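You operate a simulated robot arm through the tools that you are given. There is no shell and no other tool.

You are at the controls of a simulated robot arm. One attempt, no reset.

## Task
Put things in order on the top of the workbench. At the end: the grey block from the top of the workbench is on the white filter box (marked "AIR"); the grey round brush stands where the grey sleeve (marked "50") stood; the grey sleeve from the top of the workbench stands on top of the silver tin (marked "PUTTY"); the gold sleeve (marked "45") stands where the grey block stood; whatever was shut is shut again. Leave all else as you found it, and nothing knocked over.

It is judged by the outcome, as a careful person would: the job done as asked, and still so three seconds after it is handed in. It fails if anything else is knocked over, pushed out of place, dropped, spilled or broken.

## Robot
A 6-joint arm with a two-finger parallel gripper, fixed in place. Base frame: the origin is at the foot of the arm, x ahead of it, y to its left, z up; the work surface is at about z = 0. Units: cm, degrees, N and s.
With the tool pointing down near the work surface it reaches from about 18 to 46 cm from the base axis. Its first joint turns from -70.0 to 70.0 degrees. Payload 1.9 kg.
The TCP is the grasp point between the finger pads, 2.3 cm short of the fingertips. In the tool frame z runs along the fingers and y along their closing line. Largest opening 9.4 cm; finger width 3.8, thickness 1; the body of the gripper, 5.4 by 9.6 cm, starts 3.9 cm behind the TCP.
Orientation is that of the tool frame in the base frame, as a unit quaternion [w, x, y, z]. With the fingers straight down and closing along the base's y, the tool's x points along the base's -x, its y along +y and its z along -z.

## Interface
- The arm moves only by the tool play_rows. Its argument "plan" is a list of rows, each a list of 6 numbers: the shift along the tool's x, y, z in cm, then the turn, a rotation vector about the tool's x, y, z in degrees. In form: [[dx, dy, dz, rx, ry, rz], ...]. A call has 1 to 20 rows; each row shifts and turns the commanded pose from where the row before left it, along the tool's axes as they then stand. "fingers" is the finger opening in cm, from 0 to 9.4, set as the call begins (left out, the last holds). Rows are played at 5 a second. More than 5 cm and 8.6 degrees between two rows, or a gripper value outside its range, and nothing of the call is played. A pose out of reach is approached as far as the arm can. The call stops where the force on the tool passes 40 N (or 10 N more than at its start, if that is more) or the arm is blocked; 0.2 s more then pass. Each finger travels about 10.8 cm/s and halts on what it meets, pressing with about 43 N; the grip force reading is that of the motor and also rises with nothing between the fingers. The clock runs only during rows and for 0.2 s after the last one: add rows that do not move to give the fingers time. The reply holds the time, the measured pose of the TCP, the force on the tool along the base axes, the opening and the grip force, in the units named above and with some noise, with the torque about the TCP (base axes, N m) and any sound that the robot's microphone picked up.
- Cameras (640 x 400 px; columns grow to the right, rows downward): "scene" is fixed at [6.38, 33.7, 41.78]; the picture's right is [-0.68, -0.74, 0.00], its down [-0.43, 0.40, -0.81] and it looks along [0.60, -0.55, -0.59] (base axes); focal length 214 px, centre (320, 200). "wrist" rides on the gripper at [8.6, 1.6, -7.4] in the tool frame; the picture's right is [-0.18, 0.98, 0.00], its down [-0.58, -0.11, -0.81] and it looks along [-0.79, -0.15, 0.59] (tool axes); focal length 243 px, centre (320, 200). There is no depth. A picture from a camera that has moved, and an enlarged one, comes with that camera's place and axes in the base frame and with its lens. The place of the scene camera against the robot may be out by one fixed shift of up to 1.8 cm in any direction.
- camera(camera): a new picture of that camera. The clock stands still meanwhile.
- close_up(camera, box): a new picture of the part [left, top, right, bottom] of that camera's present view, enlarged. The clock stands still meanwhile.
- job_done(): hands the job in; it is judged then, once.

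Nothing tells you positions but the pictures and the camera data. Unless the task says otherwise, let go and move clear before handing in.

The tools are called after "Request:" by a JSON object that holds its "name" and its "arguments". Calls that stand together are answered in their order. play_rows: Moves the arm, as the interface text tells. Its arguments: {"type":"object","properties":{"plan":{"type":"array"},"fingers":{"type":"number"}},"required":["plan"]} The other tools are called the same way: camera (camera) takes a picture; close_up (camera, box) takes an enlarged picture of a part of a camera's view; job_done () hands the job in.

At the start:

```text
time: 0.0
ee_pos: [22.33, 13.19, 31.58]
ee_rot: [0.0, 0.0, 1.0, 0.0]
force: [-0.1, 0.1, -0.4]
moment: [0.0, 0.02, 0.0]
grip_width: 9.41
gripper_force: 0.1
```

scene: 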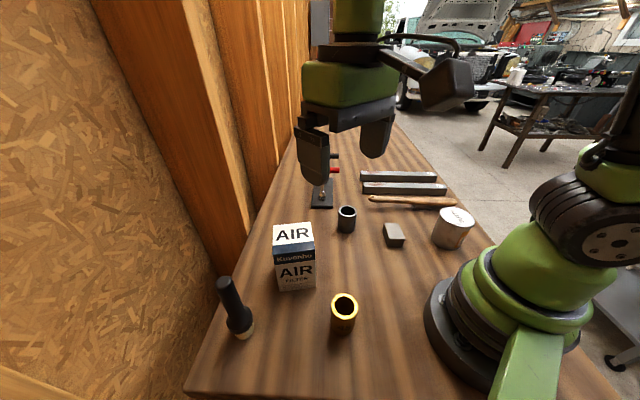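
wrist: 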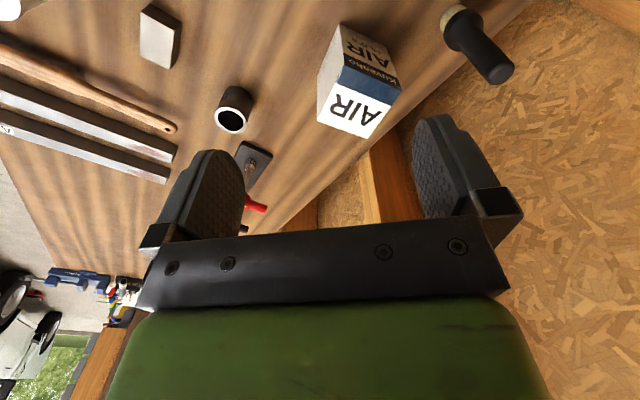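

I see a bench with the AIR box, a grey sleeve, a grey block, a silver tin, a gold sleeve and a dark round brush. I'll take close-ups before working out positions.

Request:
{"name": "close_up", "arguments": {"camera": "scene", "box": [200, 190, 360, 350]}}

Request:
{"name": "close_up", "arguments": {"camera": "scene", "box": [300, 140, 500, 265]}}

Request:
{"name": "camera", "arguments": {"camera": "wrist"}}

```text
2.50 times, centred on (280, 270) of scene
camera zoom: at [6.38, 33.7, 41.78], right [-0.68, -0.74, 0.0], down [-0.43, 0.4, -0.81], along [0.6, -0.55, -0.59], focal length 536 px, centre (420, 25)
```

zoom: 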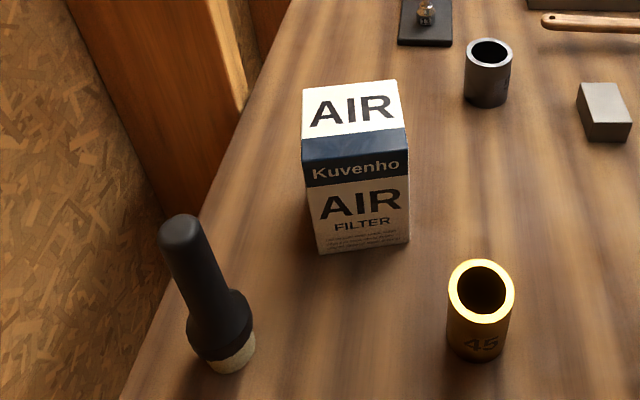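

```text
3.20 times, centred on (400, 202) of scene
camera zoom: at [6.38, 33.7, 41.78], right [-0.68, -0.74, 0.0], down [-0.43, 0.4, -0.81], along [0.6, -0.55, -0.59], focal length 686 px, centre (64, 192)
```

zoom: 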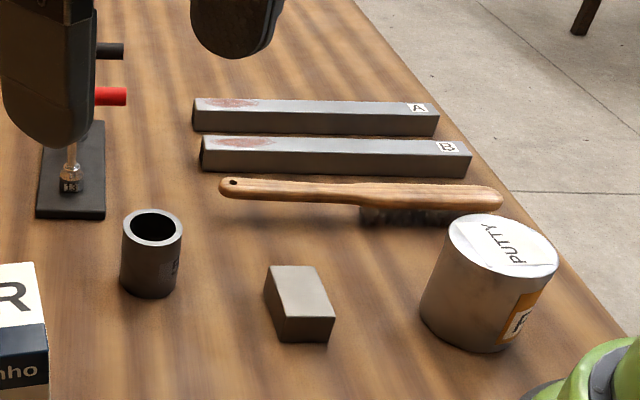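

```text
taken
camera wrist: at [13.79, 14.85, 38.91], right [0.18, 0.98, 0.0], down [0.58, -0.11, 0.81], along [0.79, -0.15, -0.59], focal length 243 px, centre (320, 200)
```

wrist: 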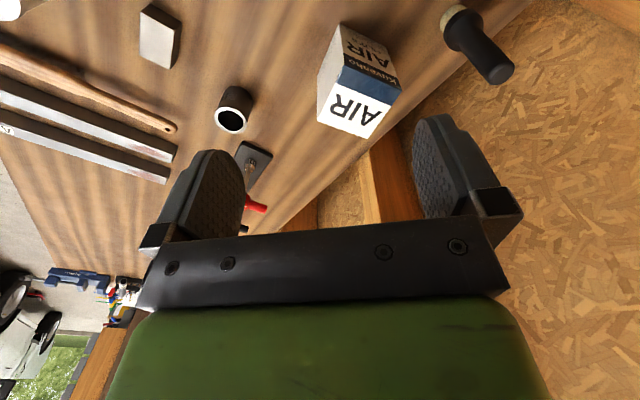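

The block looks to be near (23,-8), the grey sleeve near (34,-2.5), the tin near (13,-17.5), the gold sleeve near (17.5,17), the brush near (27,31) and the AIR box near (31,17), about 13 cm tall. I'll hover over the block and measure with the wrist camera.

Request:
{"name": "play_rows", "arguments": {"plan": [[-0.09, -2.7, 1.2, 0, 0, 0], [-0.09, -2.7, 1.2, 0, 0, 0], [-0.09, -2.7, 1.2, 0, 0, 0], [-0.09, -2.7, 1.2, 0, 0, 0], [-0.09, -2.7, 1.2, 0, 0, 0], [-0.09, -2.7, 1.2, 0, 0, 0], [-0.09, -2.7, 1.2, 0, 0, 0], [-0.09, -2.7, 1.2, 0, 0, 0], [0, 0, 0, 0, 0, 0]], "fingers": 9.4}}

```text
time: 2.0
ee_pos: [22.97, -8.51, 22.15]
ee_rot: [0.001, 0.0, 1.0, 0.0]
force: [0.0, -1.2, 0.4]
moment: [0.0, -0.01, 0.01]
grip_width: 9.41
gripper_force: 0.1
```

The arm reached the hover point. Next I'll take pictures from here.

Request:
{"name": "camera", "arguments": {"camera": "wrist"}}

Request:
{"name": "camera", "arguments": {"camera": "scene"}}

```text
taken
camera wrist: at [14.46, -6.71, 29.36], right [0.18, 0.98, 0.0], down [0.58, -0.11, 0.81], along [0.79, -0.15, -0.59], focal length 243 px, centre (320, 200)
```

wrist: 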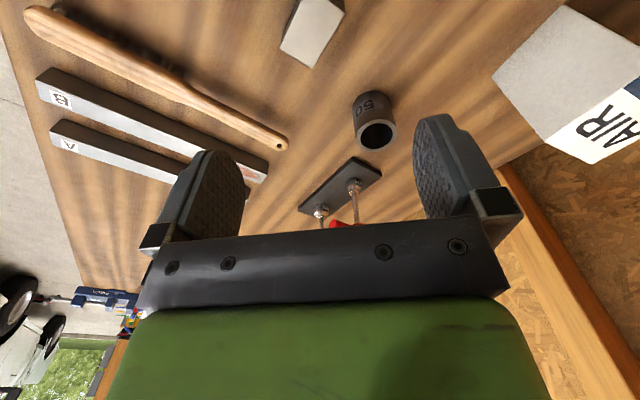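

```text
taken
```

scene: 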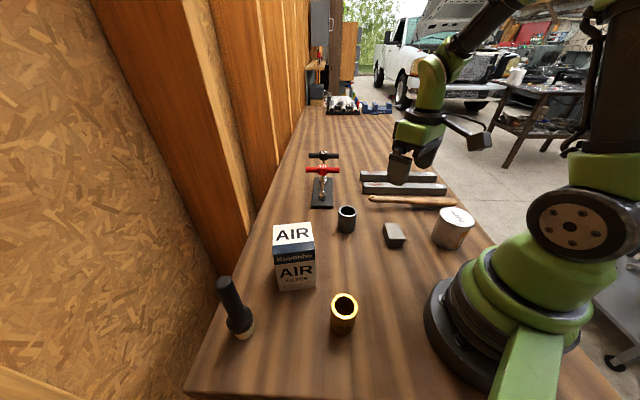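

The block sits at the top edge of the view. I'll zoom in on it and the sleeve.

Request:
{"name": "close_up", "arguments": {"camera": "wrist", "box": [240, 0, 400, 100]}}

Request:
{"name": "close_up", "arguments": {"camera": "wrist", "box": [300, 70, 428, 150]}}

Request:
{"name": "close_up", "arguments": {"camera": "scene", "box": [320, 190, 480, 290]}}

Request:
{"name": "close_up", "arguments": {"camera": "scene", "box": [270, 130, 398, 210]}}

```text
4.00 times, centred on (320, 50) of wrist
camera zoom: at [14.46, -6.71, 29.36], right [0.18, 0.98, 0.0], down [0.58, -0.11, 0.81], along [0.79, -0.15, -0.59], focal length 970 px, centre (320, 800)
```

zoom: 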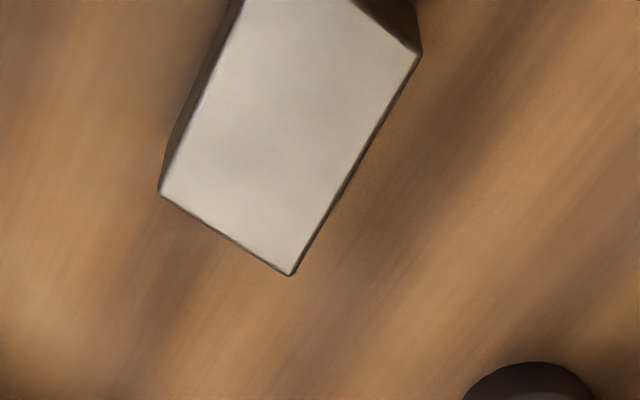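

```text
5.00 times, centred on (364, 110) of wrist
camera zoom: at [14.46, -6.71, 29.36], right [0.18, 0.98, 0.0], down [0.58, -0.11, 0.81], along [0.79, -0.15, -0.59], focal length 1213 px, centre (100, 650)
```

zoom: 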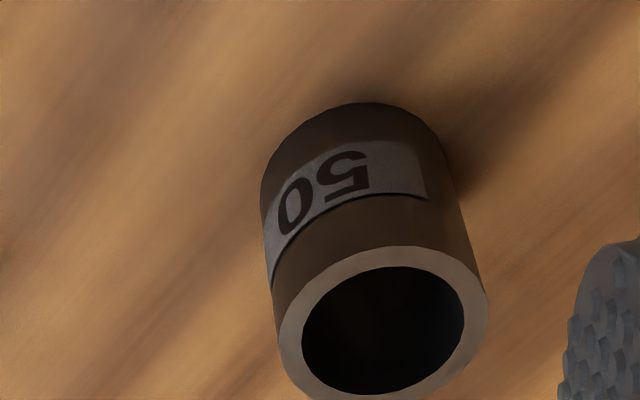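

```text
4.00 times, centred on (400, 240) of scene
camera zoom: at [6.38, 33.69, 41.78], right [-0.68, -0.74, 0.0], down [-0.43, 0.4, -0.81], along [0.6, -0.55, -0.59], focal length 858 px, centre (0, 40)
```

zoom: 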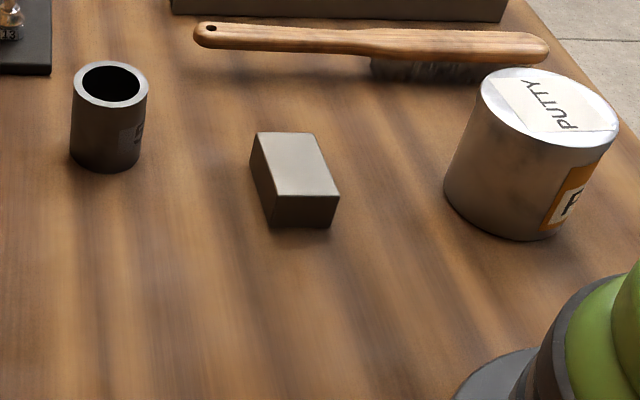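

```text
5.00 times, centred on (334, 170) of scene
camera zoom: at [6.38, 33.69, 41.78], right [-0.68, -0.74, 0.0], down [-0.43, 0.4, -0.81], along [0.6, -0.55, -0.59], focal length 1072 px, centre (250, 350)
```

zoom: 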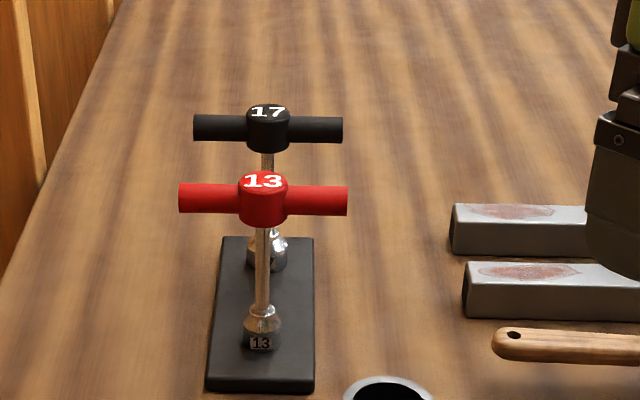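

The block measures about 3.8 × 5.8 cm, centred near (23.4,-9.2), with its short axis at about 47°. I'll turn the tool by 43° to match it, come down a bit and look again.

Request:
{"name": "play_rows", "arguments": {"plan": [[0, 0, 1, 0, 0, 7.22], [0, 0, 1, 0, 0, 7.22], [0, 0, 1, 0, 0, 7.22], [0, 0, 1, 0, 0, 7.22], [0, 0, 1, 0, 0, 7.22], [0, 0, 1, 0, 0, 7.22], [0, 0, 1, 0, 0, 0], [0, 0, 0, 0, 0, 0], [0, 0, 0, 0, 0, 0]]}}

Request:
{"name": "camera", "arguments": {"camera": "wrist"}}

```text
time: 4.0
ee_pos: [23.0, -8.33, 15.04]
ee_rot: [-0.001, 0.369, 0.929, 0.0]
force: [0.5, -0.2, 0.4]
moment: [0.01, 0.01, -0.05]
grip_width: 9.36
gripper_force: 0.0
```

```text
taken
camera wrist: at [17.99, -1.18, 22.37], right [0.81, 0.59, 0.0], down [0.35, -0.48, 0.81], along [0.47, -0.65, -0.59], focal length 243 px, centre (320, 200)
```

wrist: 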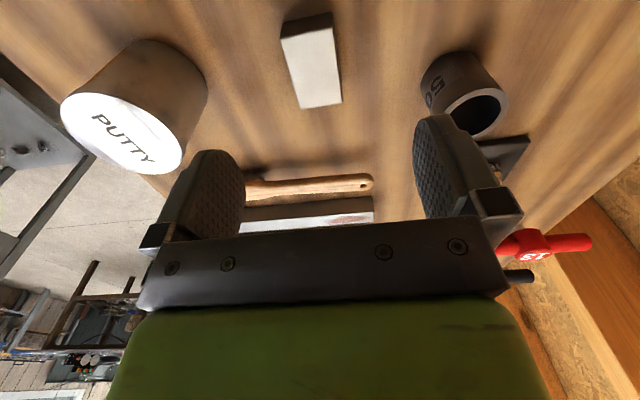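

Request:
{"name": "close_up", "arguments": {"camera": "wrist", "box": [240, 0, 400, 120]}}

Request:
{"name": "close_up", "arguments": {"camera": "wrist", "box": [40, 20, 240, 180]}}

Request:
{"name": "close_up", "arguments": {"camera": "wrist", "box": [400, 30, 528, 150]}}

```text
3.33 times, centred on (320, 60) of wrist
camera zoom: at [17.99, -1.18, 22.37], right [0.81, 0.59, 0.0], down [0.35, -0.48, 0.81], along [0.47, -0.65, -0.59], focal length 809 px, centre (320, 667)
```

zoom: 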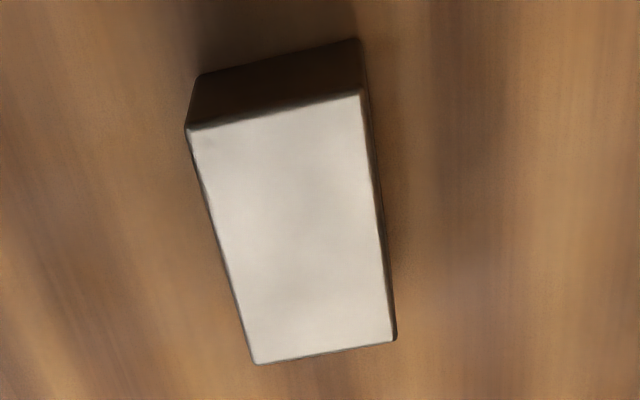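

```text
2.50 times, centred on (140, 100) of wrist
camera zoom: at [17.99, -1.18, 22.37], right [0.81, 0.59, 0.0], down [0.35, -0.48, 0.81], along [0.47, -0.65, -0.59], focal length 606 px, centre (770, 450)
```

zoom: 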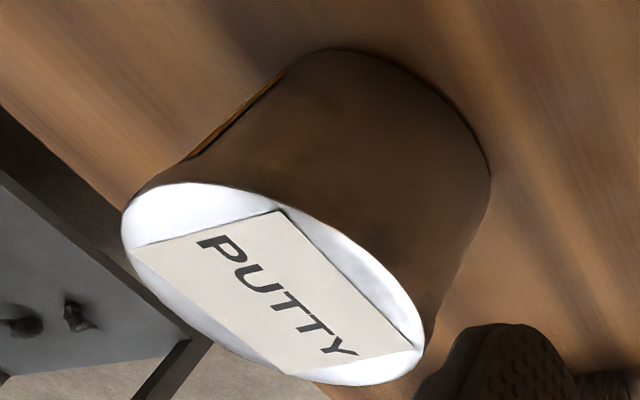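

```text
3.33 times, centred on (464, 90) of wrist
camera zoom: at [17.99, -1.18, 22.37], right [0.81, 0.59, 0.0], down [0.35, -0.48, 0.81], along [0.47, -0.65, -0.59], focal length 809 px, centre (-160, 567)
```

zoom: 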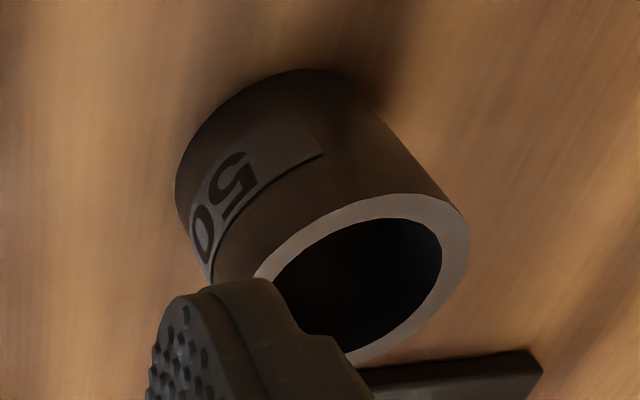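

The block centre comes out at (23.3,-9.2), with a height of about 2.8. The tin top is near (13,-19.1) at z≈8, and the sleeve is near (34.2,-3.2). I'll line up on the block and go partway down.

Request:
{"name": "play_rows", "arguments": {"plan": [[-0.4, -0.3, 1, 0, 0, 0], [-0.4, -0.29, 1, 0, 0, 0], [0, 0, 1.5, 0, 0, 0], [0, 0, 1.5, 0, 0, 0], [0, 0, 1.5, 0, 0, 0], [0, 0, 1, 0, 0, 0], [0, 0, 0, 0, 0, 0], [0, 0, 0, 0, 0, 0]], "fingers": 7.0}}

Request:
{"name": "camera", "arguments": {"camera": "wrist"}}

```text
time: 5.8
ee_pos: [23.34, -9.5, 7.56]
ee_rot: [0.0, 0.369, 0.929, -0.001]
force: [0.4, -0.2, -0.1]
moment: [0.0, 0.0, -0.01]
grip_width: 7.02
gripper_force: 0.1
```

```text
taken
camera wrist: at [18.28, -2.21, 14.87], right [0.81, 0.59, 0.0], down [0.35, -0.48, 0.81], along [0.47, -0.65, -0.59], focal length 243 px, centre (320, 200)
```

wrist: 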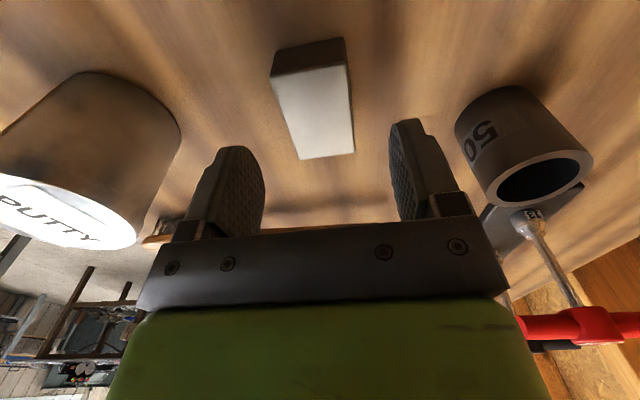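

The block is centred between the fingers. I'll go down to about z=2.9 and grip it.

Request:
{"name": "play_rows", "arguments": {"plan": [[0, -0.05, 1.2, 0, 0, 0], [0, 0, 1.2, 0, 0, 0], [0, 0, 1.0, 0, 0, 0], [0, 0, 0.7, 0, 0, 0], [0, 0, 0.4, 0, 0, 0], [0, 0, 0, 0, 0, 0], [0, 0, 0, 0, 0, 0]]}}

Request:
{"name": "camera", "arguments": {"camera": "scene"}}

```text
time: 7.4
ee_pos: [23.21, -9.56, 3.18]
ee_rot: [0.0, 0.369, 0.929, 0.0]
force: [0.1, -0.1, -0.3]
moment: [0.01, 0.01, 0.0]
grip_width: 7.02
gripper_force: 0.0
```

```text
taken
```

scene: 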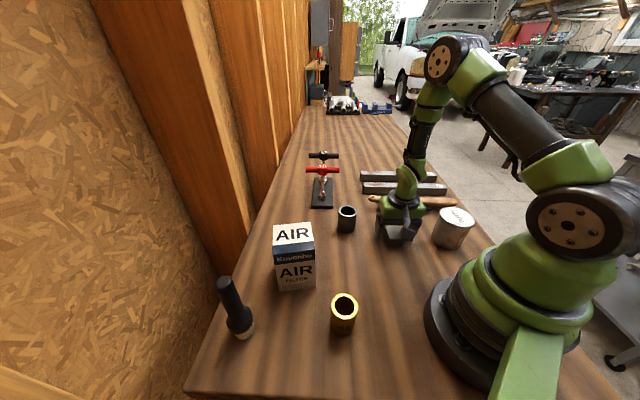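

The fingers are around the block, so I'll close them.

Request:
{"name": "play_rows", "arguments": {"plan": [[0, 0, 0, 0, 0, 0], [0, 0, 0, 0, 0, 0], [0, 0, 0, 0, 0, 0], [0, 0, 0, 0, 0, 0]], "fingers": 0}}

Request:
{"name": "camera", "arguments": {"camera": "wrist"}}

```text
time: 8.4
ee_pos: [23.21, -9.46, 3.01]
ee_rot: [0.001, 0.369, 0.929, 0.0]
force: [-0.2, -3.2, 1.8]
moment: [-0.24, -0.17, -0.06]
grip_width: 3.99
gripper_force: 43.5
```

```text
taken
camera wrist: at [18.1, -2.34, 10.38], right [0.81, 0.59, 0.0], down [0.35, -0.48, 0.81], along [0.47, -0.65, -0.59], focal length 243 px, centre (320, 200)
```

wrist: 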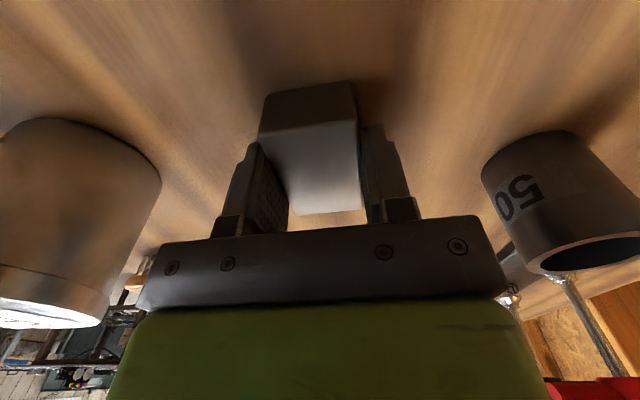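

The block is gripped, with the width reading 4.0. I'll lift it straight up, turn the tool back and move to where I can see the AIR box.

Request:
{"name": "play_rows", "arguments": {"plan": [[0, 0, -0.5, 0, 0, 0], [0, 0, -1, 0, 0, 0], [0, 0, -1.5, 0, 0, 0], [0, 0, -2, 0, 0, 0], [0, 0, -2.5, 0, 0, 0], [0, 0, -2.5, 0, 0, 0], [0, 0, -2.5, 0, 0, 0], [0, 0, -2.5, 0, 0, 0], [0, 0, -2.5, 0, 0, 0], [0, 0, -2.5, 0, 0, 0], [0, 0, -1.5, 0, 0, 0], [0, 0, 0, 0, 0, 0]]}}

Request:
{"name": "camera", "arguments": {"camera": "wrist"}}

Request:
{"name": "camera", "arguments": {"camera": "scene"}}

```text
time: 11.0
ee_pos: [23.15, -9.45, 24.52]
ee_rot: [0.0, 0.369, 0.929, 0.0]
force: [0.0, 0.4, -6.2]
moment: [-0.02, 0.02, 0.02]
grip_width: 3.97
gripper_force: 43.4
```

```text
taken
camera wrist: at [18.07, -2.27, 31.91], right [0.81, 0.59, 0.0], down [0.35, -0.48, 0.81], along [0.47, -0.65, -0.59], focal length 243 px, centre (320, 200)
```

wrist: 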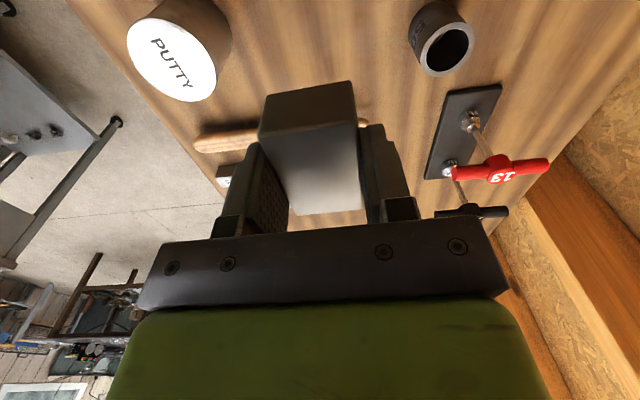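

```text
taken
```

scene: 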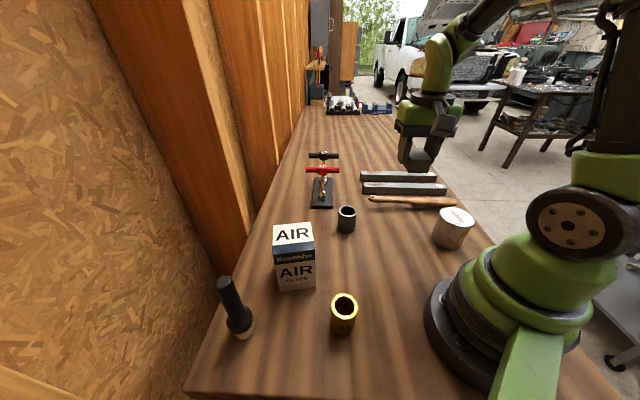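

The block is lifted and held securely. I'll turn back and move over near the AIR box to view it.

Request:
{"name": "play_rows", "arguments": {"plan": [[0, 0, 0, 0, 0, -7.22], [0, 0, 0, 0, 0, -7.22], [0, 0, 0, 0, 0, -7.22], [0, 0, 0, 0, 0, -7.22], [0, 0, 0, 0, 0, -7.22], [0, 0, 0, 0, 0, -7.22], [0.4, 2.7, 0, 0, 0, 0], [0.4, 2.7, 0, 0, 0, 0], [0.4, 2.7, 0, 0, 0, 0], [0.4, 2.7, 0, 0, 0, 0], [0.4, 2.7, 0, 0, 0, 0], [0.4, 2.7, 0, 0, 0, 0], [0.4, 2.7, 0, 0, 0, 0], [0.4, 2.5, 0, 0, 0, 0], [0, 0, 0, 0, 0, 0]]}}

Request:
{"name": "camera", "arguments": {"camera": "wrist"}}

Request:
{"name": "camera", "arguments": {"camera": "scene"}}

```text
time: 14.2
ee_pos: [19.87, 11.92, 24.42]
ee_rot: [0.0, 0.0, 1.0, 0.0]
force: [-0.4, -0.3, -5.1]
moment: [-0.02, 0.03, 0.0]
grip_width: 3.97
gripper_force: 43.1
```

```text
taken
camera wrist: at [11.28, 13.62, 31.75], right [0.18, 0.98, 0.0], down [0.58, -0.11, 0.81], along [0.79, -0.15, -0.59], focal length 243 px, centre (320, 200)
```

wrist: 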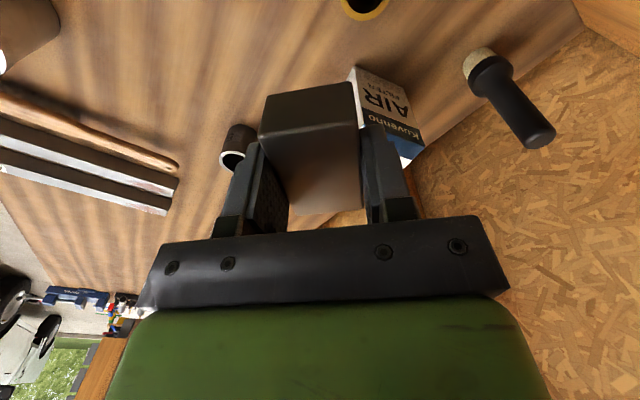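

```text
taken
```

scene: 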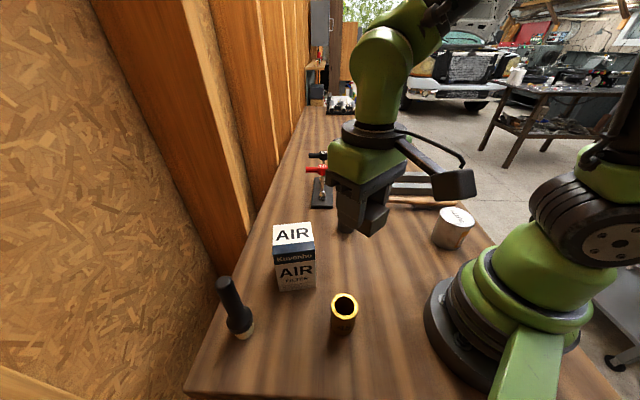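

The held block hides the box, so I'll shift sideways to see the box beside it.

Request:
{"name": "play_rows", "arguments": {"plan": [[0, -2.5, -1, 0, 0, 0], [0, -2.5, -1, 0, 0, 0], [0, -2.5, -1, 0, 0, 0], [0, -1.5, 0, 0, 0, 0], [0, 0, 0, 0, 0, 0], [0, 0, 0, 0, 0, 0]]}}

Request:
{"name": "camera", "arguments": {"camera": "wrist"}}

Request:
{"name": "close_up", "arguments": {"camera": "wrist", "box": [400, 30, 560, 150]}}

```text
time: 15.6
ee_pos: [19.81, 2.88, 27.56]
ee_rot: [0.0, 0.0, 1.0, 0.001]
force: [0.5, 0.6, -5.0]
moment: [0.01, 0.0, 0.0]
grip_width: 3.99
gripper_force: 43.0
```

```text
taken
camera wrist: at [11.41, 4.56, 34.78], right [0.18, 0.98, 0.0], down [0.58, -0.11, 0.81], along [0.79, -0.15, -0.59], focal length 243 px, centre (320, 200)
```

wrist: 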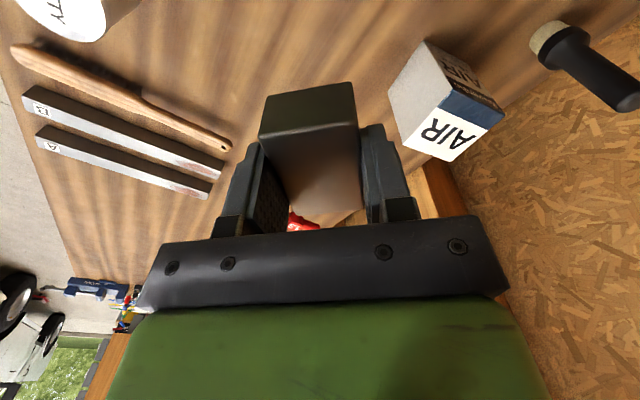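

```text
3.33 times, centred on (480, 90) of wrist
camera zoom: at [11.41, 4.56, 34.78], right [0.18, 0.98, 0.0], down [0.58, -0.11, 0.81], along [0.79, -0.15, -0.59], focal length 809 px, centre (-213, 567)
```

zoom: 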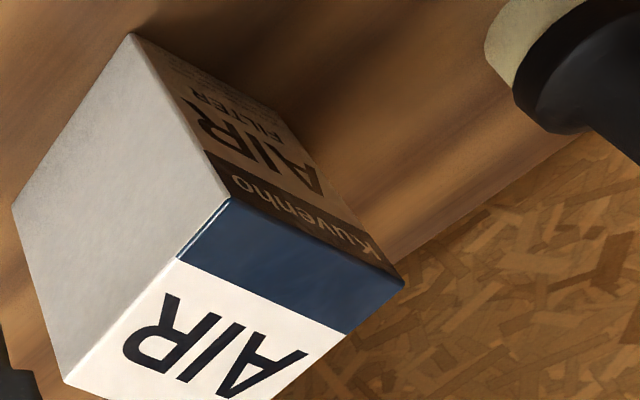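

The box top is about 7.5 cm square, centred near (31.8,16.2), with the top at z≈11.7 and one edge at about 57°. I'll move above it and turn to match.

Request:
{"name": "play_rows", "arguments": {"plan": [[-1.7, 1.9, 0, 0, 0, 0], [-1.7, 1.9, 0, 0, 0, 0], [-1.7, 1.9, 0, 0, 0, 0], [-1.7, 1.9, 0, 0, 0, 0], [-1.7, 1.9, 0, 0, 0, 0], [-1.7, 1.9, 0, 0, 0, 0], [-1.67, 1.9, 0, 0, 0, 0], [0, 0, 1, 0, 0, 8.3], [0, 0, 1, 0, 0, 8.3], [0, 0, 1, 0, 0, 8.3], [0, 0, 1, 0, 0, 8.3], [0, 0, 0, 0, 0, 0], [0, 0, 0, 0, 0, 0]]}}

Request:
{"name": "camera", "arguments": {"camera": "wrist"}}

Request:
{"name": "camera", "arguments": {"camera": "scene"}}

```text
time: 18.4
ee_pos: [31.95, 16.17, 23.46]
ee_rot: [0.0, 0.287, 0.958, 0.0]
force: [-0.4, 0.5, -5.9]
moment: [0.0, -0.02, -0.02]
grip_width: 4.0
gripper_force: 43.0
```

```text
taken
camera wrist: at [25.67, 22.39, 30.77], right [0.69, 0.72, 0.0], down [0.43, -0.41, 0.81], along [0.58, -0.56, -0.59], focal length 243 px, centre (320, 200)
```

wrist: 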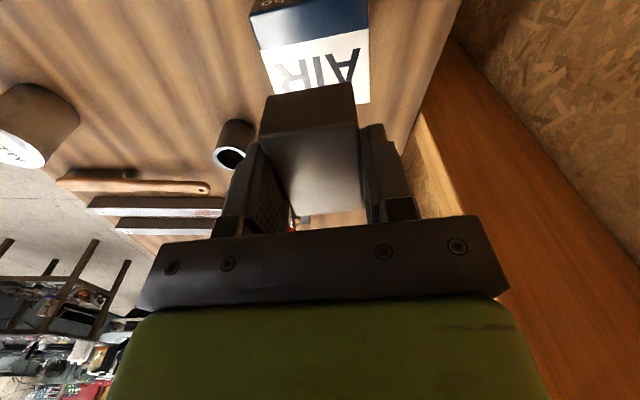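

```text
taken
```

scene: 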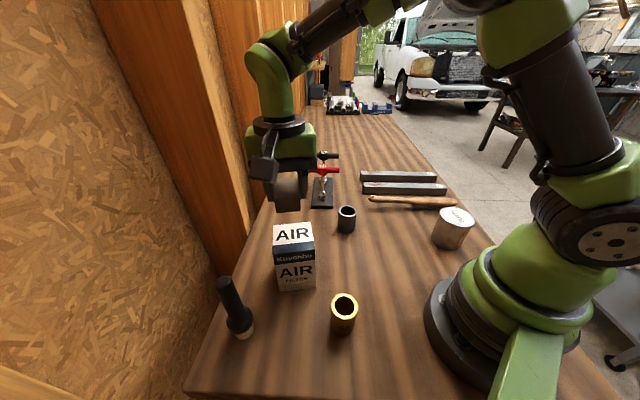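

I'll check the box alignment in a close-up.

Request:
{"name": "close_up", "arguments": {"camera": "wrist", "box": [230, 0, 390, 120]}}

```text
3.33 times, centred on (310, 60) of wrist
camera zoom: at [25.67, 22.39, 30.77], right [0.69, 0.72, 0.0], down [0.43, -0.41, 0.81], along [0.58, -0.56, -0.59], focal length 809 px, centre (353, 667)
```

zoom: 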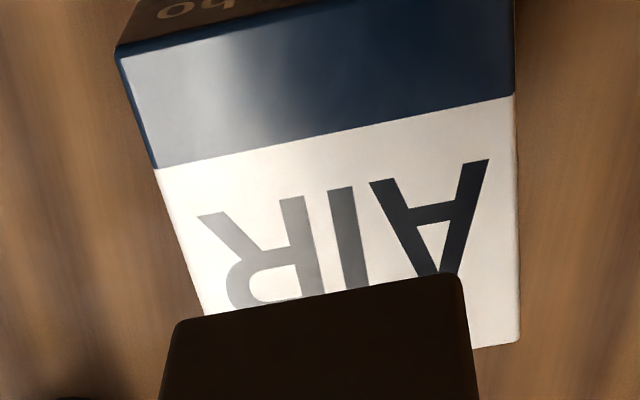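

The block is centred over the box within about 0.1 cm. I'll descend to just above the top.

Request:
{"name": "play_rows", "arguments": {"plan": [[0, 0, 1.5, 0, 0, 0], [0, 0, 1.5, 0, 0, 0], [0, 0, 1.5, 0, 0, 0], [0, 0, 1.3, 0, 0, 0], [0, 0, 1.0, 0, 0, 0], [0, 0, 0.8, 0, 0, 0], [0, 0, 0.4, 0, 0, 0], [0, 0, 0, 0, 0, 0], [0, 0, 0, 0, 0, 0]]}}

Request:
{"name": "camera", "arguments": {"camera": "wrist"}}

Request:
{"name": "close_up", "arguments": {"camera": "scene", "box": [230, 130, 390, 300]}}

```text
time: 20.4
ee_pos: [31.8, 16.09, 15.4]
ee_rot: [0.0, 0.286, 0.958, 0.0]
force: [0.1, -0.6, -4.9]
moment: [0.01, 0.0, -0.01]
grip_width: 4.0
gripper_force: 43.2
```

```text
taken
camera wrist: at [25.59, 22.38, 22.73], right [0.69, 0.72, 0.0], down [0.43, -0.41, 0.81], along [0.58, -0.56, -0.59], focal length 243 px, centre (320, 200)
```

wrist: 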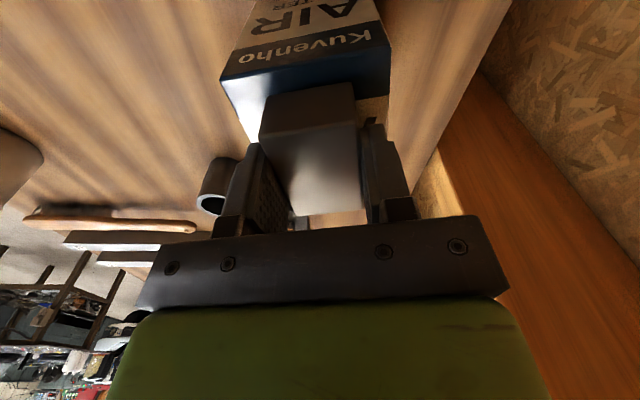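

```text
2.35 times, centred on (310, 215) of scene
camera zoom: at [6.38, 33.7, 41.78], right [-0.68, -0.74, 0.0], down [-0.43, 0.4, -0.81], along [0.6, -0.55, -0.59], focal length 505 px, centre (344, 165)
```

zoom: 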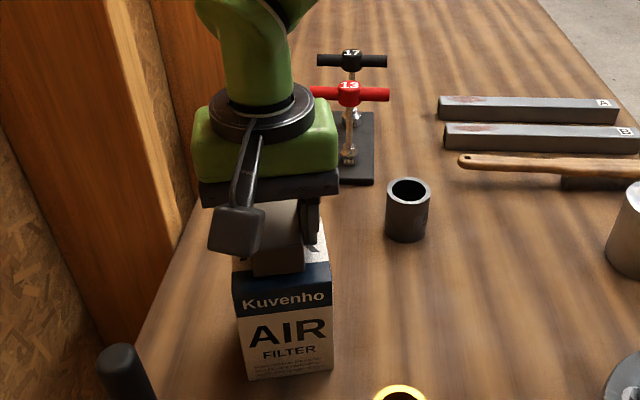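

The block is about 0.6 cm above the box top. I'll lower it in small steps and watch the force.

Request:
{"name": "play_rows", "arguments": {"plan": [[0, 0, 0.15, 0, 0, 0], [0, 0, 0.15, 0, 0, 0], [0, 0, 0, 0, 0, 0]]}}

```text
time: 21.2
ee_pos: [31.81, 16.18, 15.13]
ee_rot: [0.0, 0.285, 0.958, -0.001]
force: [-0.1, -0.2, -6.0]
moment: [-0.01, 0.0, 0.01]
grip_width: 3.99
gripper_force: 42.6
```

There's no contact yet, so I'll keep lowering.

Request:
{"name": "play_rows", "arguments": {"plan": [[0, 0, 0.1, 0, 0, 0], [0, 0, 0.1, 0, 0, 0], [0, 0, 0, 0, 0, 0]]}}

```text
time: 22.0
ee_pos: [31.93, 16.16, 15.1]
ee_rot: [0.0, 0.286, 0.958, 0.001]
force: [-7.9, -7.5, 24.0]
moment: [-0.52, 0.24, -0.09]
grip_width: 3.99
gripper_force: 42.7
```

It made contact with the box top. I'll ease up slightly before letting go.

Request:
{"name": "play_rows", "arguments": {"plan": [[0, 0, -0.05, 0, 0, 0], [0, 0, -0.05, 0, 0, 0], [0, 0, 0, 0, 0, 0]]}}

Request:
{"name": "close_up", "arguments": {"camera": "scene", "box": [260, 170, 340, 300]}}

```text
time: 22.8
ee_pos: [31.91, 16.16, 15.1]
ee_rot: [-0.002, 0.287, 0.958, -0.001]
force: [0.5, 1.7, -3.5]
moment: [0.03, -0.13, 0.02]
grip_width: 3.98
gripper_force: 42.9
```

```text
3.08 times, centred on (300, 235) of scene
camera zoom: at [6.38, 33.7, 41.78], right [-0.68, -0.74, 0.0], down [-0.43, 0.4, -0.81], along [0.6, -0.55, -0.59], focal length 660 px, centre (382, 92)
```

zoom: 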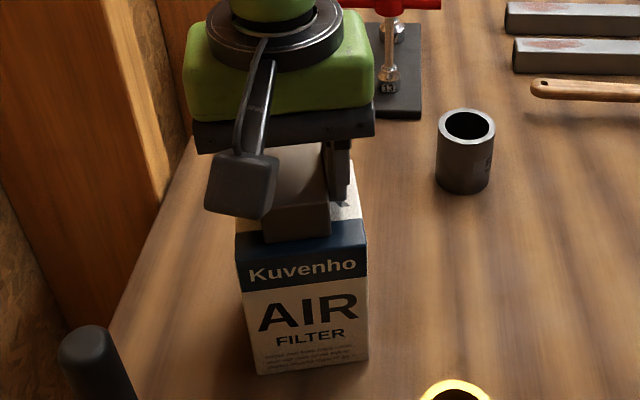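

The block is resting on the box, so I'll open the fingers and then rise.

Request:
{"name": "play_rows", "arguments": {"plan": [[0, 0, 0, 0, 0, 0], [0, 0, 0, 0, 0, 0], [0, 0, 0, 0, 0, 0]], "fingers": 6.0}}

Request:
{"name": "close_up", "arguments": {"camera": "scene", "box": [260, 170, 340, 300]}}

```text
time: 23.6
ee_pos: [31.94, 16.21, 15.19]
ee_rot: [0.0, 0.285, 0.959, -0.001]
force: [-1.0, -0.3, -0.6]
moment: [-0.02, -0.01, -0.02]
grip_width: 6.02
gripper_force: 0.0
```

```text
3.08 times, centred on (300, 235) of scene
camera zoom: at [6.38, 33.7, 41.78], right [-0.68, -0.74, 0.0], down [-0.43, 0.4, -0.81], along [0.6, -0.55, -0.59], focal length 660 px, centre (382, 92)
```

zoom: 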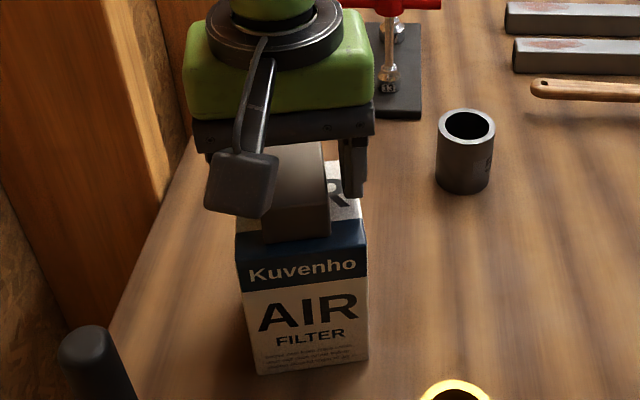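

The block was released and stayed put. I'll rise straight up and check.

Request:
{"name": "play_rows", "arguments": {"plan": [[0, 0, -0.5, 0, 0, 0], [0, 0, -1, 0, 0, 0], [0, 0, -1.5, 0, 0, 0], [0, 0, -2, 0, 0, 0], [0, 0, -2.5, 0, 0, 0], [0, 0, -2.5, 0, 0, 0], [0, 0, 0, 0, 0, 0]]}}

Request:
{"name": "camera", "arguments": {"camera": "wrist"}}

Request:
{"name": "close_up", "arguments": {"camera": "scene", "box": [260, 170, 340, 300]}}

```text
time: 25.2
ee_pos: [31.8, 16.28, 25.22]
ee_rot: [0.001, 0.286, 0.958, 0.0]
force: [0.0, -0.6, -0.1]
moment: [-0.03, 0.02, -0.01]
grip_width: 6.02
gripper_force: 0.1
```

```text
taken
camera wrist: at [25.54, 22.42, 32.5], right [0.69, 0.72, 0.0], down [0.43, -0.41, 0.81], along [0.58, -0.56, -0.59], focal length 243 px, centre (320, 200)
```

wrist: 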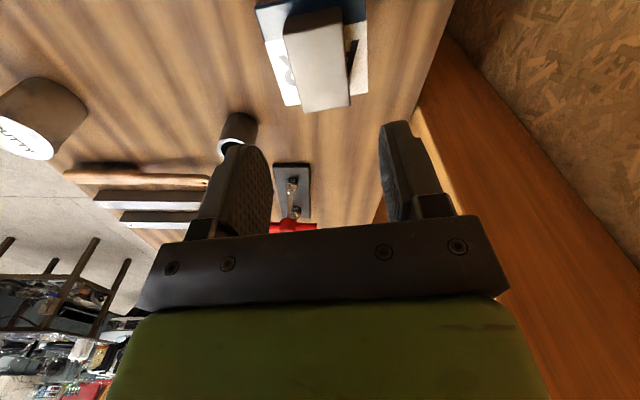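

```text
3.08 times, centred on (300, 235) of scene
camera zoom: at [6.38, 33.7, 41.78], right [-0.68, -0.74, 0.0], down [-0.43, 0.4, -0.81], along [0.6, -0.55, -0.59], focal length 660 px, centre (382, 92)
```

zoom: 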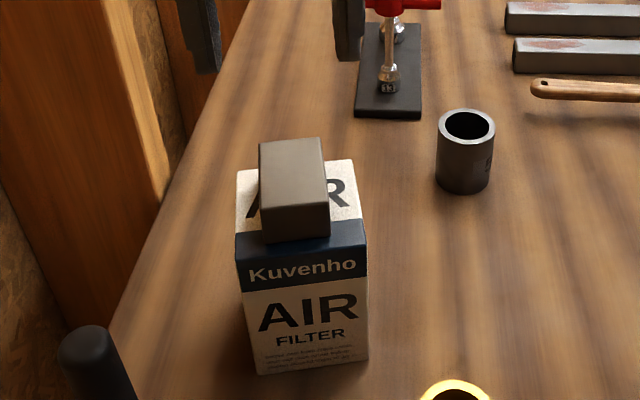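

The block sits well centred on the AIR box. Next is the grey sleeve, so I'll turn back and hover over it.

Request:
{"name": "play_rows", "arguments": {"plan": [[0, 0, 0, 0, 0, -8.3], [0, 0, 0, 0, 0, -8.3], [0, 0, 0, 0, 0, -8.3], [0, 0, 0, 0, 0, -8.3], [-0.25, -2.44, 0.5, 0, 0, 0], [-0.25, -2.44, 0.5, 0, 0, 0], [-0.25, -2.44, 0.5, 0, 0, 0], [-0.25, -2.44, 0.5, 0, 0, 0], [-0.25, -2.44, 0.5, 0, 0, 0], [-0.25, -2.44, 0.5, 0, 0, 0], [-0.25, -2.44, 0.5, 0, 0, 0], [-0.25, -2.44, 0.5, 0, 0, 0], [0, 0, 1, 0, 0, 0], [0, 0, 1, 0, 0, 0], [0, 0, 0, 0, 0, 0]], "fingers": 8.0}}

Request:
{"name": "camera", "arguments": {"camera": "wrist"}}

Request:
{"name": "close_up", "arguments": {"camera": "wrist", "box": [240, 0, 400, 120]}}

```text
time: 28.4
ee_pos: [33.89, -3.23, 19.11]
ee_rot: [0.0, 0.0, 1.0, 0.0]
force: [-0.4, -0.3, 0.1]
moment: [0.01, 0.01, 0.02]
grip_width: 8.0
gripper_force: 0.0
```

```text
taken
camera wrist: at [25.31, -1.49, 26.4], right [0.18, 0.98, 0.0], down [0.58, -0.11, 0.81], along [0.79, -0.15, -0.59], focal length 243 px, centre (320, 200)
```

wrist: 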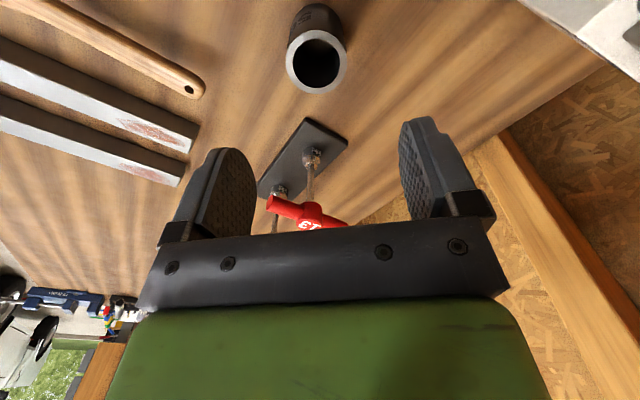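

```text
3.33 times, centred on (320, 60) of wrist
camera zoom: at [25.31, -1.49, 26.4], right [0.18, 0.98, 0.0], down [0.58, -0.11, 0.81], along [0.79, -0.15, -0.59], focal length 809 px, centre (320, 667)
```

zoom: 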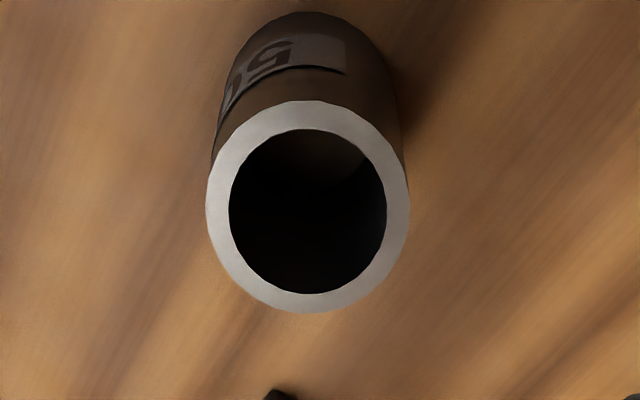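

The sleeve centre is near (34.5,-3.5), with a height of about 5.6 and a 5 cm diameter. I'll adjust and descend partway.

Request:
{"name": "play_rows", "arguments": {"plan": [[-0.3, -0.2, 1, 0, 0, 0], [-0.3, -0.2, 1.5, 0, 0, 0], [0, 0, 1.5, 0, 0, 0], [0, 0, 1.5, 0, 0, 0], [0, 0, 1.5, 0, 0, 0], [0, 0, 1.5, 0, 0, 0], [0, 0, 1, 0, 0, 0], [0, 0, 0, 0, 0, 0], [0, 0, 0, 0, 0, 0]]}}

Request:
{"name": "camera", "arguments": {"camera": "wrist"}}

Request:
{"name": "close_up", "arguments": {"camera": "scene", "box": [270, 120, 430, 250]}}

```text
time: 30.4
ee_pos: [34.47, -3.64, 9.64]
ee_rot: [-0.001, 0.0, 1.0, 0.0]
force: [0.5, 0.5, 0.6]
moment: [-0.01, 0.01, -0.01]
grip_width: 8.02
gripper_force: 0.1
```

```text
taken
camera wrist: at [25.87, -1.95, 16.92], right [0.18, 0.98, 0.0], down [0.58, -0.11, 0.81], along [0.79, -0.15, -0.59], focal length 243 px, centre (320, 200)
```

wrist: 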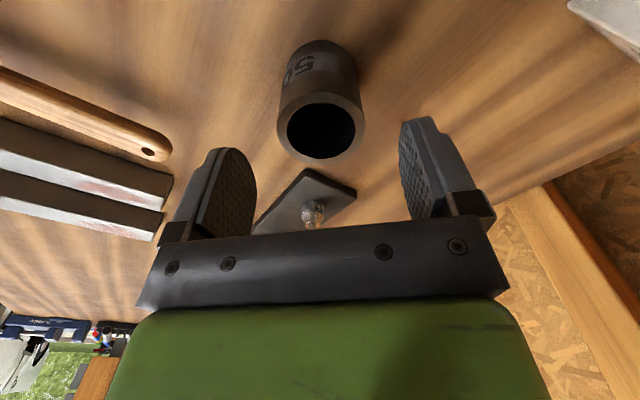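

```text
3.08 times, centred on (350, 185) of scene
camera zoom: at [6.38, 33.7, 41.78], right [-0.68, -0.74, 0.0], down [-0.43, 0.4, -0.81], along [0.6, -0.55, -0.59], focal length 660 px, centre (228, 246)
```

zoom: 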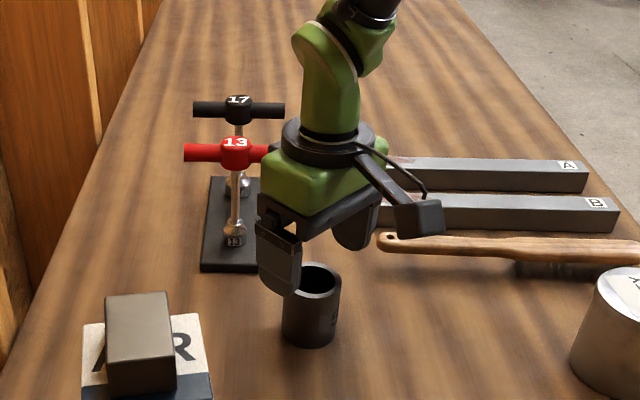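

The fingers straddle the sleeve evenly. I'll descend to about z=3.4 and grip it.

Request:
{"name": "play_rows", "arguments": {"plan": [[0, 0.05, 1.2, 0, 0, 0], [0, 0, 1.2, 0, 0, 0], [0, 0, 1.2, 0, 0, 0], [0, 0, 1.2, 0, 0, 0], [0, 0, 0.8, 0, 0, 0], [0, 0, 0.5, 0, 0, 0], [0, 0, 0, 0, 0, 0], [0, 0, 0, 0, 0, 0]]}}

Request:
{"name": "camera", "arguments": {"camera": "wrist"}}

```text
time: 32.2
ee_pos: [34.48, -3.59, 3.46]
ee_rot: [0.0, 0.0, 1.0, 0.0]
force: [-0.6, 0.4, 0.7]
moment: [0.03, 0.01, 0.01]
grip_width: 8.0
gripper_force: 0.0
```

```text
taken
camera wrist: at [25.98, -1.91, 10.8], right [0.18, 0.98, 0.0], down [0.58, -0.11, 0.81], along [0.79, -0.15, -0.59], focal length 243 px, centre (320, 200)
```

wrist: 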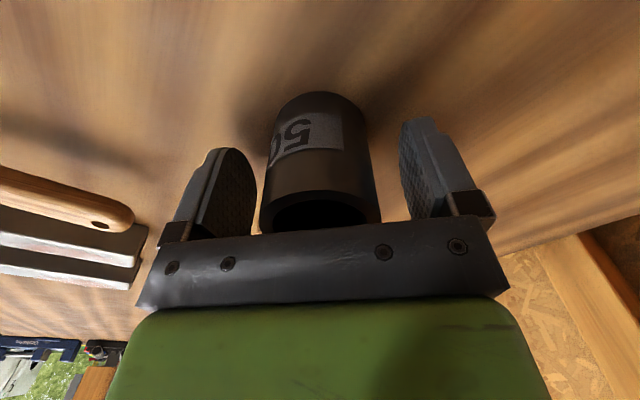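

I'll close on the sleeve now.

Request:
{"name": "play_rows", "arguments": {"plan": [[0, 0, 0, 0, 0, 0], [0, 0, 0, 0, 0, 0], [0, 0, 0, 0, 0, 0], [0, 0, 0, 0, 0, 0]], "fingers": 0}}

Request:
{"name": "camera", "arguments": {"camera": "wrist"}}

```text
time: 33.2
ee_pos: [34.52, -3.6, 3.62]
ee_rot: [0.0, 0.001, 1.0, 0.0]
force: [0.1, 0.9, -0.5]
moment: [0.0, 0.05, -0.01]
grip_width: 5.55
gripper_force: 43.2
```

```text
taken
camera wrist: at [25.98, -1.91, 10.81], right [0.18, 0.98, 0.0], down [0.58, -0.11, 0.81], along [0.79, -0.15, -0.59], focal length 243 px, centre (320, 200)
```

wrist: 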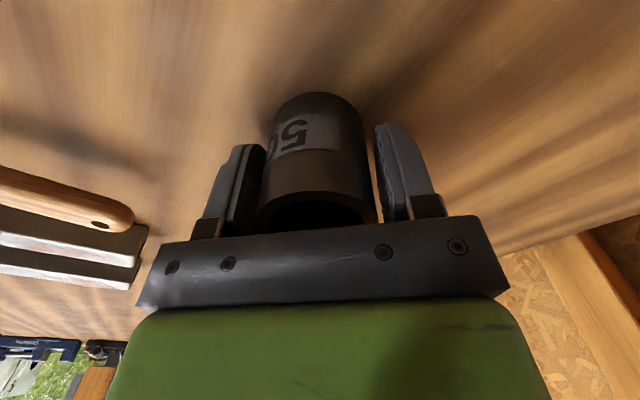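

I'll check the grip in close-up, because the width reads 5.55.

Request:
{"name": "close_up", "arguments": {"camera": "wrist", "box": [180, 80, 460, 255]}}

Request:
{"name": "close_up", "arguments": {"camera": "scene", "box": [290, 150, 400, 250]}}

```text
2.29 times, centred on (320, 168) of wrist
camera zoom: at [25.98, -1.91, 10.81], right [0.18, 0.98, 0.0], down [0.58, -0.11, 0.81], along [0.79, -0.15, -0.59], focal length 555 px, centre (320, 274)
```

zoom: 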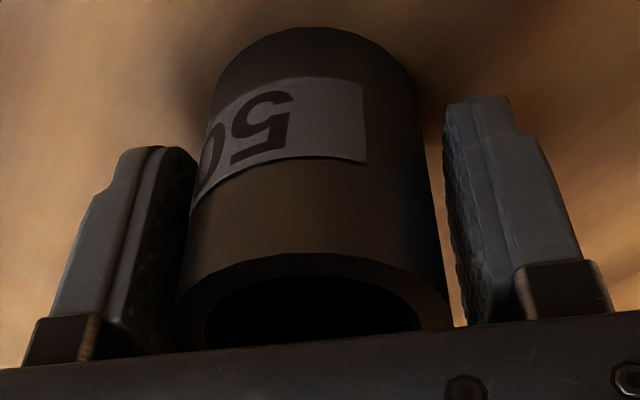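

```text
4.00 times, centred on (345, 200) of scene
camera zoom: at [6.38, 33.7, 41.78], right [-0.68, -0.74, 0.0], down [-0.43, 0.4, -0.81], along [0.6, -0.55, -0.59], focal length 858 px, centre (220, 200)
```

zoom: 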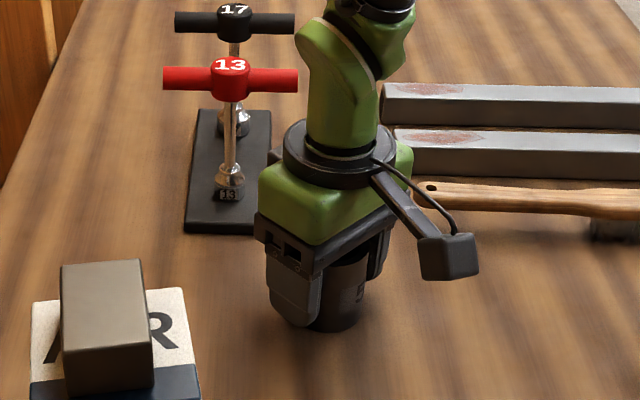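

The fingers are stopped on the sleeve. I'll do a short test lift to check it's held.

Request:
{"name": "play_rows", "arguments": {"plan": [[0, 0, -0.3, 0, 0, 0], [0, 0, -0.4, 0, 0, 0], [0, 0, -0.5, 0, 0, 0], [0, 0, 0, 0, 0, 0], [0, 0, 0, 0, 0, 0]]}}

Request:
{"name": "close_up", "arguments": {"camera": "wrist", "box": [180, 80, 460, 255]}}

Request:
{"name": "close_up", "arguments": {"camera": "scene", "box": [290, 150, 400, 250]}}

```text
time: 34.4
ee_pos: [34.49, -3.54, 4.71]
ee_rot: [0.001, 0.0, 1.0, 0.0]
force: [0.3, -0.3, -2.7]
moment: [0.0, -0.05, 0.0]
grip_width: 5.52
gripper_force: 43.3
```

```text
2.29 times, centred on (320, 168) of wrist
camera zoom: at [25.97, -1.95, 12.04], right [0.18, 0.98, 0.0], down [0.58, -0.11, 0.81], along [0.79, -0.15, -0.59], focal length 555 px, centre (320, 274)
```

zoom: 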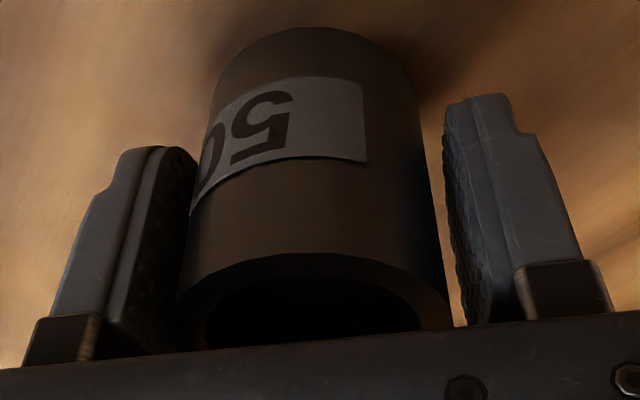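

```text
4.00 times, centred on (345, 200) of scene
camera zoom: at [6.38, 33.7, 41.78], right [-0.68, -0.74, 0.0], down [-0.43, 0.4, -0.81], along [0.6, -0.55, -0.59], focal length 858 px, centre (220, 200)
```

zoom: 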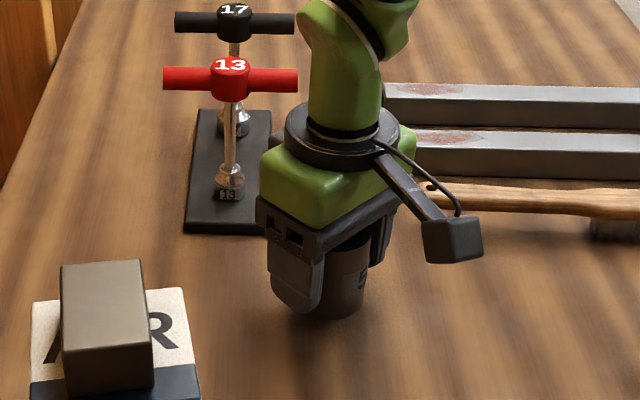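

The sleeve is held and off the bench. I'll lift it high, then move to where I can view the tin top.

Request:
{"name": "play_rows", "arguments": {"plan": [[0, 0, -1.5, 0, 0, 0], [0, 0, -2.5, 0, 0, 0], [0, 0, -2.5, 0, 0, 0], [0, 0, -2.5, 0, 0, 0], [0, 0, -2.5, 0, 0, 0], [0, 0, -2.5, 0, 0, 0], [0, 0, -2.5, 0, 0, 0], [0, 0, -2.5, 0, 0, 0], [2.6, -1.25, 0, 0, 0, 0], [2.6, -1.25, 0, 0, 0, 0], [2.6, -1.25, 0, 0, 0, 0], [2.6, -1.25, 0, 0, 0, 0], [0, 0, 0, 0, 0, 7.22], [0, 0, 0, 0, 0, 7.22], [0, 0, 0, 0, 0, 7.22], [0, 0, 0, 0, 0, 7.22], [0, 0, 0, 0, 0, 7.22], [0, 0, 0, 0, 0, 7.22], [0, 0, 0, 0, 0, 0], [0, 0, 0, 0, 0, 0]]}}

Request:
{"name": "camera", "arguments": {"camera": "wrist"}}

Request:
{"name": "close_up", "arguments": {"camera": "wrist", "box": [80, 0, 280, 125]}}

Request:
{"name": "camera", "arguments": {"camera": "scene"}}

```text
time: 38.6
ee_pos: [23.89, -8.73, 23.72]
ee_rot: [0.0, 0.37, 0.929, 0.0]
force: [1.0, 0.1, -3.6]
moment: [-0.02, -0.01, 0.02]
grip_width: 5.52
gripper_force: 43.0
```

```text
taken
camera wrist: at [18.9, -1.51, 31.01], right [0.81, 0.59, 0.0], down [0.35, -0.48, 0.81], along [0.47, -0.65, -0.59], focal length 243 px, centre (320, 200)
```

wrist: 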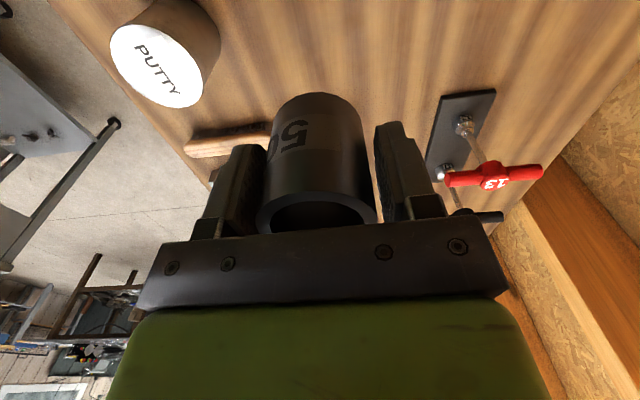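

```text
3.20 times, centred on (180, 62) of wrist
camera zoom: at [18.9, -1.51, 31.01], right [0.81, 0.59, 0.0], down [0.35, -0.48, 0.81], along [0.47, -0.65, -0.59], focal length 776 px, centre (768, 640)
```

zoom: 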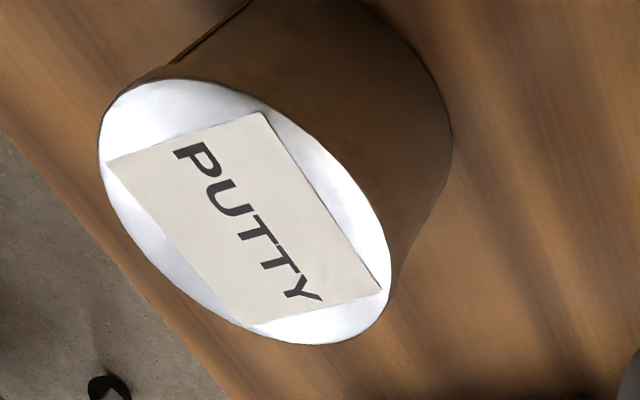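

```text
taken
```

scene: 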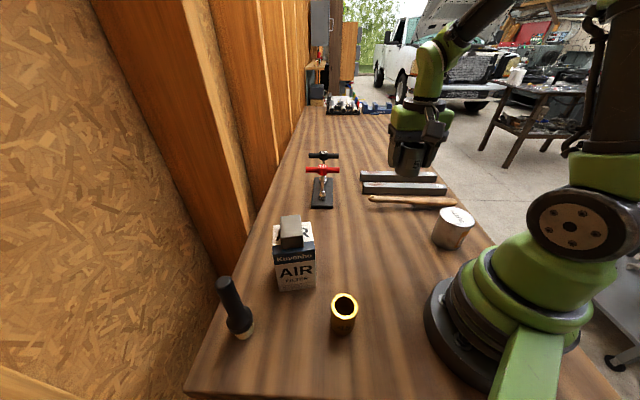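

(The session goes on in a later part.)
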